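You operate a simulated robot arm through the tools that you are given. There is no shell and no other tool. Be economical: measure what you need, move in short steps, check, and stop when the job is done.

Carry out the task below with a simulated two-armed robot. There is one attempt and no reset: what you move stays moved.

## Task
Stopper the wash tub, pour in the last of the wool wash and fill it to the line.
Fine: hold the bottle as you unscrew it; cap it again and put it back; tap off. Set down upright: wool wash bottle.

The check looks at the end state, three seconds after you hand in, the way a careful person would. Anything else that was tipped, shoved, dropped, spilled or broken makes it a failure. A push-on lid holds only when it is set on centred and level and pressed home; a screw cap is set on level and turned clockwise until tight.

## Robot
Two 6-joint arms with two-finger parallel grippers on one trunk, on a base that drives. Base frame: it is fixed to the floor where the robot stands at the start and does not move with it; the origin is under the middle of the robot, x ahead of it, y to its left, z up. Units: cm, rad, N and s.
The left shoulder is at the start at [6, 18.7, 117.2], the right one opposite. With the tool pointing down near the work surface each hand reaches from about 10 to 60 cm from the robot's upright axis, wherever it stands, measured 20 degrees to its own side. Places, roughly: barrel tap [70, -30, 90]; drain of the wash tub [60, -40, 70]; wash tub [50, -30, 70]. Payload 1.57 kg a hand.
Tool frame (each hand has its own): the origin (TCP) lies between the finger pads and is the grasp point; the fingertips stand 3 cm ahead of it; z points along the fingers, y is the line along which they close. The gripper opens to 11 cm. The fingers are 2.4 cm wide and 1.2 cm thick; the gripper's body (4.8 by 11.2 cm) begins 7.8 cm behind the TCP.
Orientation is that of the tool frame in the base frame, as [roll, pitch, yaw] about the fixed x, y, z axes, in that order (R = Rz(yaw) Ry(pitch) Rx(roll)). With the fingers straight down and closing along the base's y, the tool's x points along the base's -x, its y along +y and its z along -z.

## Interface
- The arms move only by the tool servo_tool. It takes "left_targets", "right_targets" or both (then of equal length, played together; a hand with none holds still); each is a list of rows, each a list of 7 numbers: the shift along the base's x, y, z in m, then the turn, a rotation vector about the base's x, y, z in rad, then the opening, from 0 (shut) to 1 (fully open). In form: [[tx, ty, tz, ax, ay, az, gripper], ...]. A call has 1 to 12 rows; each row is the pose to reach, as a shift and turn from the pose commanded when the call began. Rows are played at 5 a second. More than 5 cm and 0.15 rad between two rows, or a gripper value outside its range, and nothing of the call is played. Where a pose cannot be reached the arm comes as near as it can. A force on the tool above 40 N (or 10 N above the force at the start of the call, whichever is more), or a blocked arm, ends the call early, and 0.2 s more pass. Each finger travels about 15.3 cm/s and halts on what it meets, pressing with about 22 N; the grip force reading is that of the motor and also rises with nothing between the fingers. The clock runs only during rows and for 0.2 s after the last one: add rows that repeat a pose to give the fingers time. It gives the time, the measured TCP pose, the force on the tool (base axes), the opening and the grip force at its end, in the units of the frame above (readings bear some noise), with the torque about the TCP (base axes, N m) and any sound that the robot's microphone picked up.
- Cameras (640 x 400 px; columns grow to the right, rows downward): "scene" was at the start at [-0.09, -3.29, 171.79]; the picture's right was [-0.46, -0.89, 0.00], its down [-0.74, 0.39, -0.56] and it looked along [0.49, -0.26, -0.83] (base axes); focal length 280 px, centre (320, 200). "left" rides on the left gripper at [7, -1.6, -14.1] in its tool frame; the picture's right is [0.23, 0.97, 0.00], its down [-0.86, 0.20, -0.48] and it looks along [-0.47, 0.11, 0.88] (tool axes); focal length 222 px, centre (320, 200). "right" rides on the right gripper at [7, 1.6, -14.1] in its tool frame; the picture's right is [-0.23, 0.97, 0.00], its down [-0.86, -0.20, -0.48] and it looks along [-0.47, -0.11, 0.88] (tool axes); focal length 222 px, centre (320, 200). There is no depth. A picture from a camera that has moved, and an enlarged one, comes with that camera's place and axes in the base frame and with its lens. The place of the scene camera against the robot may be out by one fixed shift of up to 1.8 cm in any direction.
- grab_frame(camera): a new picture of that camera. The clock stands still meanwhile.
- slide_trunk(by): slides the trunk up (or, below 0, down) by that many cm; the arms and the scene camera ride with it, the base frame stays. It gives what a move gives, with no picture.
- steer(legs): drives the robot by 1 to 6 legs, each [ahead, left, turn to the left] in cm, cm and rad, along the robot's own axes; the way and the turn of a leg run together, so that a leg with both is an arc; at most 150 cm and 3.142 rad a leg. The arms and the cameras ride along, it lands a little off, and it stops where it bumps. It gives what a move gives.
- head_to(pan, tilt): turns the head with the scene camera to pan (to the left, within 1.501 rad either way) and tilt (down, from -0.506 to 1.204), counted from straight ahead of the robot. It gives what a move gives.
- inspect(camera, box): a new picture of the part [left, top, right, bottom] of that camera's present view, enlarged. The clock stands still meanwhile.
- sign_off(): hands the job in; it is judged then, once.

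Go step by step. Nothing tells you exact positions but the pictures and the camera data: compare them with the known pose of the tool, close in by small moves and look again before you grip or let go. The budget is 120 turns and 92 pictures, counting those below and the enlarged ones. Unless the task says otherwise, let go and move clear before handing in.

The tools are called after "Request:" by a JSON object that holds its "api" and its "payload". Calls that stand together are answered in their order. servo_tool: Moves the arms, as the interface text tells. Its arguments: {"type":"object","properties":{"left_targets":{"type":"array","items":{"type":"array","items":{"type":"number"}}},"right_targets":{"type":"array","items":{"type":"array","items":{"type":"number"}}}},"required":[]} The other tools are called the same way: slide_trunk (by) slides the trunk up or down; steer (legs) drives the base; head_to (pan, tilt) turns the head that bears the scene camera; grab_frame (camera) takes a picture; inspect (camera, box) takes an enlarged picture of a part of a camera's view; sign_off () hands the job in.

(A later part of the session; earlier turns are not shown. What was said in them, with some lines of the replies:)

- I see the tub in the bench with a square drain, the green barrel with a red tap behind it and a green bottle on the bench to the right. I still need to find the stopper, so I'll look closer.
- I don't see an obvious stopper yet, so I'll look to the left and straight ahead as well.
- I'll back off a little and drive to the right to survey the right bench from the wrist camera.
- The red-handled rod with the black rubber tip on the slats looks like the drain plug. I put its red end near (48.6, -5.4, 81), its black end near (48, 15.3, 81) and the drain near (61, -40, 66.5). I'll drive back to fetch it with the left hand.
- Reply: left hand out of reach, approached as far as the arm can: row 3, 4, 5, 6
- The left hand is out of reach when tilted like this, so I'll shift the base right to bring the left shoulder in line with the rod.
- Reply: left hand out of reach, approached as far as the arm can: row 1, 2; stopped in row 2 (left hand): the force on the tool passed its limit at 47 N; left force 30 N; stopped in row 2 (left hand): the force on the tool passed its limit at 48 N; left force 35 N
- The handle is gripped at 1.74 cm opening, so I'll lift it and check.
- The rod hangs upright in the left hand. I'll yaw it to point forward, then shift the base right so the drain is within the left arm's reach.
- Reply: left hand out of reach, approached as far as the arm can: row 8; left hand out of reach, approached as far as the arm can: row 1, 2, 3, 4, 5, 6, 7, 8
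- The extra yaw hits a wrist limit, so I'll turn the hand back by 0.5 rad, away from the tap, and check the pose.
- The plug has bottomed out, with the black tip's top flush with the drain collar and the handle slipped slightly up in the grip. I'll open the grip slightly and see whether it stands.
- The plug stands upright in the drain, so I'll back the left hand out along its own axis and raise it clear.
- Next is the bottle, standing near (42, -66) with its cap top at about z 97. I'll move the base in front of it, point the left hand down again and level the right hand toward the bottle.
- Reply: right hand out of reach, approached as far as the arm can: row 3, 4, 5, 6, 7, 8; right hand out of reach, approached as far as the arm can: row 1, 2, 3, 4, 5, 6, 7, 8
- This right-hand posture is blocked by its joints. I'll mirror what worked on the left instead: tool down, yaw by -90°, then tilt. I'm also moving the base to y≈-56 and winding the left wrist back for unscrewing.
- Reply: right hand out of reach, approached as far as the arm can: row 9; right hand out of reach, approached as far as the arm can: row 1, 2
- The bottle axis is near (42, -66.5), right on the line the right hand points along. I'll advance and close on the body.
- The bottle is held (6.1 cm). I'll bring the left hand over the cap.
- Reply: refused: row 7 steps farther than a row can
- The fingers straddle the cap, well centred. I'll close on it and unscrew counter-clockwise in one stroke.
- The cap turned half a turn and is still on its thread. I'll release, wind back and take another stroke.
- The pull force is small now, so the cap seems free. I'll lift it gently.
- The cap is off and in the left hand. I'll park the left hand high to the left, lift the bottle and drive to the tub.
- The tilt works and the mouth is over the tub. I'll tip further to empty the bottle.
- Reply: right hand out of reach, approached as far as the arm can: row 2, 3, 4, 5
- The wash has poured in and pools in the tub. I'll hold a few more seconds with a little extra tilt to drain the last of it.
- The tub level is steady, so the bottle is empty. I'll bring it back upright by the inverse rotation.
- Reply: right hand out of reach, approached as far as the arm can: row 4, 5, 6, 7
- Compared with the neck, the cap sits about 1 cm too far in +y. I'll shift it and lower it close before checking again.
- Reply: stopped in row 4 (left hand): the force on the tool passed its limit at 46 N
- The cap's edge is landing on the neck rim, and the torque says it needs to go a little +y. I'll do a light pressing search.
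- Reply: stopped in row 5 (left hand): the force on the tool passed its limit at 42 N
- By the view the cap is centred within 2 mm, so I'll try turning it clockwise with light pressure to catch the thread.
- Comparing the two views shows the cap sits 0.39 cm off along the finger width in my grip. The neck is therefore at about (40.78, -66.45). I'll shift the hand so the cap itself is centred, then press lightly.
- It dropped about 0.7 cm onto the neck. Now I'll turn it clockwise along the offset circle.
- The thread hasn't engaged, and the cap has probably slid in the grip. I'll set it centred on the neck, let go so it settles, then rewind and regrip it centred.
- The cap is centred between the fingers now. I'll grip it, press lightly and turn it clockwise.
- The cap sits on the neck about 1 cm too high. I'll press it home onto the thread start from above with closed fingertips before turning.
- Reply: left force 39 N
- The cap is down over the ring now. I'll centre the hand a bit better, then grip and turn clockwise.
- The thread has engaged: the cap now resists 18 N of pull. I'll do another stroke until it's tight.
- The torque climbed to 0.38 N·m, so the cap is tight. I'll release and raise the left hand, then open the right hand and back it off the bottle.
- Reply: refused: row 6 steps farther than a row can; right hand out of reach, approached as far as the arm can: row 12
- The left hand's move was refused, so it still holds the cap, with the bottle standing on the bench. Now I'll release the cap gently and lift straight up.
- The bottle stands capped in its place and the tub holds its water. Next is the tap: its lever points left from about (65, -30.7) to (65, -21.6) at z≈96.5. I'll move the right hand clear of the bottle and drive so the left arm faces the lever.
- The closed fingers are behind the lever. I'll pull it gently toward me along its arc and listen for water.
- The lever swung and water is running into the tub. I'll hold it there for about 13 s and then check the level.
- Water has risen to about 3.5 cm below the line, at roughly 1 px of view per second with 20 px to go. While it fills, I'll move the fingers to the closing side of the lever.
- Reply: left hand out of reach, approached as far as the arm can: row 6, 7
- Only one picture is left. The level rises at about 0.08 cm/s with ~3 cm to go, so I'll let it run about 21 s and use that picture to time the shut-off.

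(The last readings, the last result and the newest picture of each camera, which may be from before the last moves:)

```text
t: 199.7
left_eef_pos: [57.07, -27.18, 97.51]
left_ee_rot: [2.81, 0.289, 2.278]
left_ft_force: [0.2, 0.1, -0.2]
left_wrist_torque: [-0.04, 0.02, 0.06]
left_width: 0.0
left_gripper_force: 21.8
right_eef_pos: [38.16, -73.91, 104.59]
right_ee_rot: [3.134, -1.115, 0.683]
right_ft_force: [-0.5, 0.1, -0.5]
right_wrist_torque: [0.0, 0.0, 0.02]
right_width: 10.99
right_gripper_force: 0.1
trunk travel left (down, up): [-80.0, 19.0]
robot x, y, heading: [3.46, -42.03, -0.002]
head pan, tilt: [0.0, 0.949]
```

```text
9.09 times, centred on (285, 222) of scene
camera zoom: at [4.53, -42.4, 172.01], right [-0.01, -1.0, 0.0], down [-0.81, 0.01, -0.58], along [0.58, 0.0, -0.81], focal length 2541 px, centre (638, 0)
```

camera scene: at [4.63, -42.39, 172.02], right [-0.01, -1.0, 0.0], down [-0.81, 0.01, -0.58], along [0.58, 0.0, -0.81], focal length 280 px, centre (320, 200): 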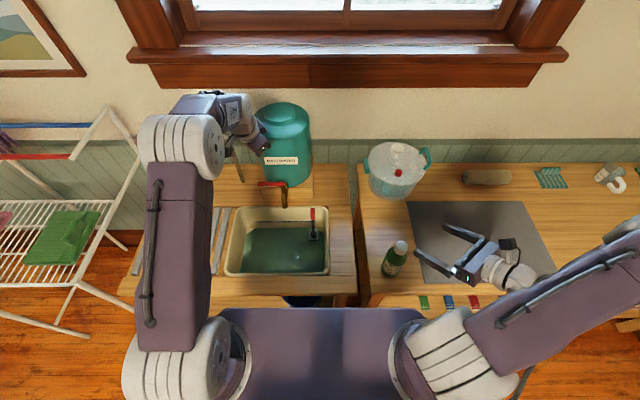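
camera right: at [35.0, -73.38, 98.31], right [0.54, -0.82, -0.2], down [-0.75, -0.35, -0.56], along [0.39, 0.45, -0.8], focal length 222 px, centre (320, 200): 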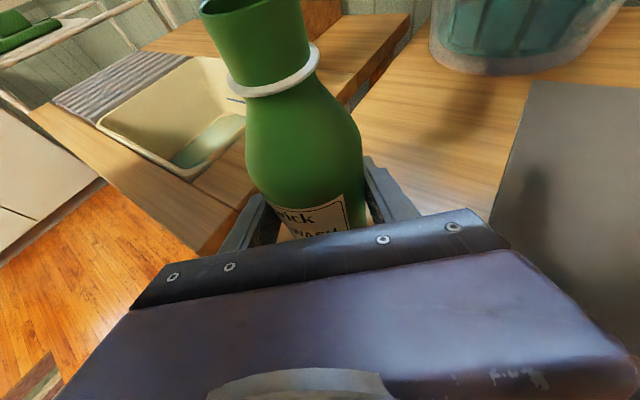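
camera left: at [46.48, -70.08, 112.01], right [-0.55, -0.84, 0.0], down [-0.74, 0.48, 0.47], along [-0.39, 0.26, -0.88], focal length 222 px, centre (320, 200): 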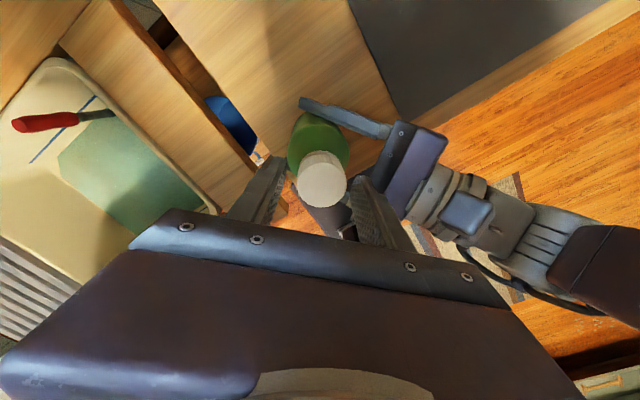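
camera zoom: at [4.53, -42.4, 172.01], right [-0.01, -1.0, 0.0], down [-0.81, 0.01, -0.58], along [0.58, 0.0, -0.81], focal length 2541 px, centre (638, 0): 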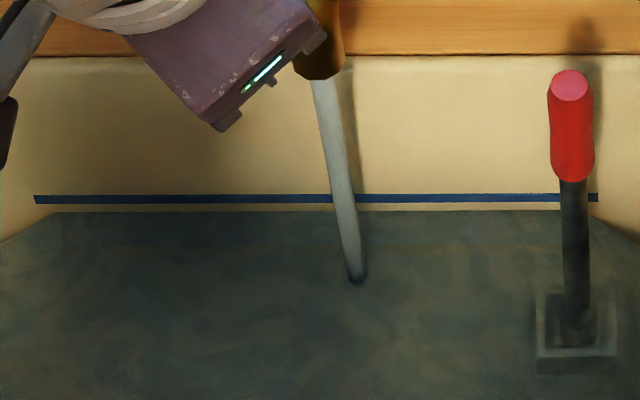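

At the measured rate, the level reaches the line's centre in about 11.8 s. I'll hold about 10.4 s more and then push the lever shut.

Request:
{"api": "servo_tool", "payload": {"left_targets": [[0, 0, 0, 0, 0, 0, 0], [0, 0, 0, 0, 0, 0, 0], [0, 0, 0, 0, 0, 0, 0], [0, 0, 0, 0, 0, 0, 0], [0, 0, 0, 0, 0, 0, 0], [0, 0, 0, 0, 0, 0, 0], [0, 0, 0, 0, 0, 0, 0], [0, 0, 0, 0, 0, 0, 0], [0, 0, 0, 0, 0, 0, 0], [0, 0, 0, 0, 0, 0, 0], [0, 0, 0, 0, 0, 0, 0], [0, 0, 0, 0, 0, 0, 0]]}}

Request:
{"api": "servo_tool", "payload": {"left_targets": [[0, 0, 0, 0, 0, 0, 0], [0, 0, 0, 0, 0, 0, 0], [0, 0, 0, 0, 0, 0, 0], [0, 0, 0, 0, 0, 0, 0], [0, 0, 0, 0, 0, 0, 0], [0, 0, 0, 0, 0, 0, 0], [0, 0, 0, 0, 0, 0, 0], [0, 0, 0, 0, 0, 0, 0], [0, 0, 0, 0, 0, 0, 0], [0, 0, 0, 0, 0, 0, 0], [0, 0, 0, 0, 0, 0, 0], [0, 0, 0, 0, 0, 0, 0]]}}

Request:
{"api": "servo_tool", "payload": {"left_targets": [[0, 0, 0, 0, 0, 0, 0], [0, 0, 0, 0, 0, 0, 0], [0, 0, 0, 0, 0, 0, 0], [0, 0, 0, 0, 0, 0, 0], [0, 0, 0, 0, 0, 0, 0], [0, 0, 0, 0, 0, 0, 0], [0, 0, 0, 0, 0, 0, 0], [0, 0, 0, 0, 0, 0, 0], [0, 0, 0, 0, 0, 0, 0], [0, 0, 0, 0, 0, 0, 0], [0, 0, 0, 0, 0, 0, 0], [0, 0, 0, 0, 0, 0, 0]]}}

Request:
{"api": "servo_tool", "payload": {"left_targets": [[0, 0, 0, 0, 0, 0, 0], [0, 0, 0, 0, 0, 0, 0], [0, 0, 0, 0, 0, 0, 0], [0, 0, 0, 0, 0, 0, 0], [0, 0, 0, 0, 0, 0, 0], [0, 0, 0, 0, 0, 0, 0], [0, 0, 0, 0, 0, 0, 0], [0, 0, 0, 0, 0, 0, 0], [0, 0, 0, 0, 0, 0, 0], [0, 0, 0, 0, 0, 0, 0], [0, 0, 0, 0, 0, 0, 0], [0, 0, 0, 0, 0, 0, 0]]}}

Request:
{"api": "servo_tool", "payload": {"left_targets": [[0.012, 0.006, 0, 0, 0, 0, 0], [0.022, 0.016, 0, 0, 0, 0, 0], [0.032, 0.025, 0, 0, 0, 0, 0], [0.042, 0.03, 0, 0, 0, 0, 0], [0.05, 0.034, 0, 0, 0, 0, 0], [0.056, 0.036, 0, 0, 0, 0, 0]]}}

Request:
{"api": "servo_tool", "payload": {"left_targets": [[0.003, 0, 0, 0, 0, 0, 0], [0.006, 0, 0, 0, 0, 0, 0]]}}

```text
t: 202.3
left_eef_pos: [57.28, -27.24, 97.54]
left_ee_rot: [2.81, 0.291, 2.278]
left_ft_force: [0.8, 0.8, -1.3]
left_wrist_torque: [0.02, 0.01, 0.0]
left_width: 0.0
left_gripper_force: 21.6
right_eef_pos: [38.22, -73.83, 104.59]
right_ee_rot: [3.133, -1.114, 0.683]
right_ft_force: [-0.8, -0.1, 1.0]
right_wrist_torque: [0.01, 0.01, -0.02]
right_width: 10.98
right_gripper_force: 0.0
trunk travel left (down, up): [-80.0, 19.0]
robot x, y, heading: [3.72, -42.34, -0.007]
head pan, tilt: [0.0, 0.949]
```

```text
t: 204.9
left_eef_pos: [57.13, -27.26, 97.51]
left_ee_rot: [2.81, 0.29, 2.278]
left_ft_force: [-0.6, 0.5, 0.6]
left_wrist_torque: [-0.03, -0.01, -0.03]
left_width: 0.01
left_gripper_force: 21.2
right_eef_pos: [38.26, -73.85, 104.5]
right_ee_rot: [3.131, -1.116, 0.683]
right_ft_force: [-0.6, 0.5, 0.8]
right_wrist_torque: [-0.02, 0.0, 0.0]
right_width: 11.01
right_gripper_force: 0.0
trunk travel left (down, up): [-80.0, 19.0]
robot x, y, heading: [3.82, -42.25, -0.006]
head pan, tilt: [0.0, 0.949]
```

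```text
t: 207.5
left_eef_pos: [57.19, -27.2, 97.49]
left_ee_rot: [2.81, 0.292, 2.278]
left_ft_force: [0.0, 0.6, 0.6]
left_wrist_torque: [0.02, -0.01, -0.02]
left_width: 0.0
left_gripper_force: 21.2
right_eef_pos: [38.24, -73.86, 104.47]
right_ee_rot: [3.134, -1.115, 0.683]
right_ft_force: [0.0, 1.1, -0.2]
right_wrist_torque: [-0.01, 0.02, -0.03]
right_width: 11.01
right_gripper_force: 0.0
trunk travel left (down, up): [-80.0, 19.0]
robot x, y, heading: [3.69, -42.32, -0.009]
head pan, tilt: [0.0, 0.949]
```

```text
t: 210.1
left_eef_pos: [57.1, -27.14, 97.52]
left_ee_rot: [2.809, 0.291, 2.276]
left_ft_force: [-0.1, -0.8, -0.1]
left_wrist_torque: [0.0, 0.01, -0.05]
left_width: 0.0
left_gripper_force: 21.2
right_eef_pos: [38.16, -73.97, 104.43]
right_ee_rot: [3.134, -1.114, 0.682]
right_ft_force: [0.3, 0.9, 0.3]
right_wrist_torque: [-0.01, 0.01, -0.02]
right_width: 11.0
right_gripper_force: 0.0
trunk travel left (down, up): [-80.0, 19.0]
robot x, y, heading: [3.8, -42.52, -0.008]
head pan, tilt: [0.0, 0.949]
```

```text
t: 211.5
left_eef_pos: [62.46, -23.57, 97.56]
left_ee_rot: [2.811, 0.291, 2.278]
left_ft_force: [-5.2, -1.9, 0.3]
left_wrist_torque: [-0.03, 0.08, -0.04]
left_width: 0.0
left_gripper_force: 21.4
left hand out of reach, approached as far as the arm can: row 2, 3, 4
right_eef_pos: [38.04, -73.93, 104.58]
right_ee_rot: [3.129, -1.116, 0.683]
right_ft_force: [-1.4, 0.1, -0.6]
right_wrist_torque: [0.02, -0.01, -0.01]
right_width: 11.0
right_gripper_force: 0.1
trunk travel left (down, up): [-80.0, 19.0]
robot x, y, heading: [3.76, -42.18, -0.004]
head pan, tilt: [0.0, 0.949]
```

```text
t: 212.1
left_eef_pos: [62.66, -23.62, 97.57]
left_ee_rot: [2.815, 0.287, 2.279]
left_ft_force: [-24.8, -1.3, -4.6]
left_wrist_torque: [-0.02, 0.64, -0.04]
left_width: 0.02
left_gripper_force: 21.4
right_eef_pos: [37.82, -73.79, 104.64]
right_ee_rot: [3.127, -1.12, 0.689]
right_ft_force: [0.7, -0.9, 0.8]
right_wrist_torque: [-0.02, -0.02, 0.02]
right_width: 11.01
right_gripper_force: 0.1
trunk travel left (down, up): [-80.0, 19.0]
robot x, y, heading: [3.55, -42.41, -0.006]
head pan, tilt: [0.0, 0.949]
```

The lever met its stop (25 N) at the closed position I predicted, so the tap is shut. I'll back the hand off and raise it clear.

Request:
{"api": "servo_tool", "payload": {"left_targets": [[-0.01, 0, 0, 0, 0, 0, 0], [-0.03, -0.005, 0.01, 0, 0, 0, 0], [-0.06, -0.005, 0.04, 0, 0, 0, 0], [-0.09, 0, 0.08, 0, 0, 0, 0], [-0.12, 0, 0.12, 0, 0, 0, 0], [-0.15, 0, 0.15, 0, 0, 0, 0]]}}

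```text
refused: row 4 steps farther than a row can; nothing moved
```

Request:
{"api": "servo_tool", "payload": {"left_targets": [[-0.01, 0, 0, 0, 0, 0, 0], [-0.03, 0, 0.01, 0, 0, 0, 0], [-0.055, 0, 0.04, 0, 0, 0, 0], [-0.08, 0, 0.07, 0, 0, 0, 0], [-0.1, 0, 0.1, 0, 0, 0, 0], [-0.12, 0, 0.13, 0, 0, 0, 0]]}}

```text
t: 213.5
left_eef_pos: [50.96, -23.66, 110.64]
left_ee_rot: [2.808, 0.293, 2.276]
left_ft_force: [-0.9, -0.6, 0.4]
left_wrist_torque: [-0.03, -0.01, 0.03]
left_width: 0.01
left_gripper_force: 21.5
right_eef_pos: [38.06, -73.97, 104.66]
right_ee_rot: [3.131, -1.118, 0.683]
right_ft_force: [-0.6, 0.9, 0.2]
right_wrist_torque: [0.04, -0.03, -0.01]
right_width: 11.02
right_gripper_force: 0.0
trunk travel left (down, up): [-80.0, 19.0]
robot x, y, heading: [3.46, -42.34, -0.012]
head pan, tilt: [0.0, 0.949]
```

Both hands are clear, the tap is shut and the bottle stands capped in its place, so I'm handing the job in.

Request:
{"api": "sign_off", "payload": {}}

```text
The job is handed in.
```

I handed the job in with every step done, but I had no pictures left to check the final water level or see the tap shut.

- **Tub:** the plug is in the drain and the wool wash is poured in.
- **Level:** I timed the shut-off from the measured fill rate to stop at the middle of the line.
- **Tap:** I pushed the lever back until it met its stop (about 25 N).
- **Bottle:** I held it while unscrewing. The cap is back on tight, and it stands upright within about half a centimetre of where it was.
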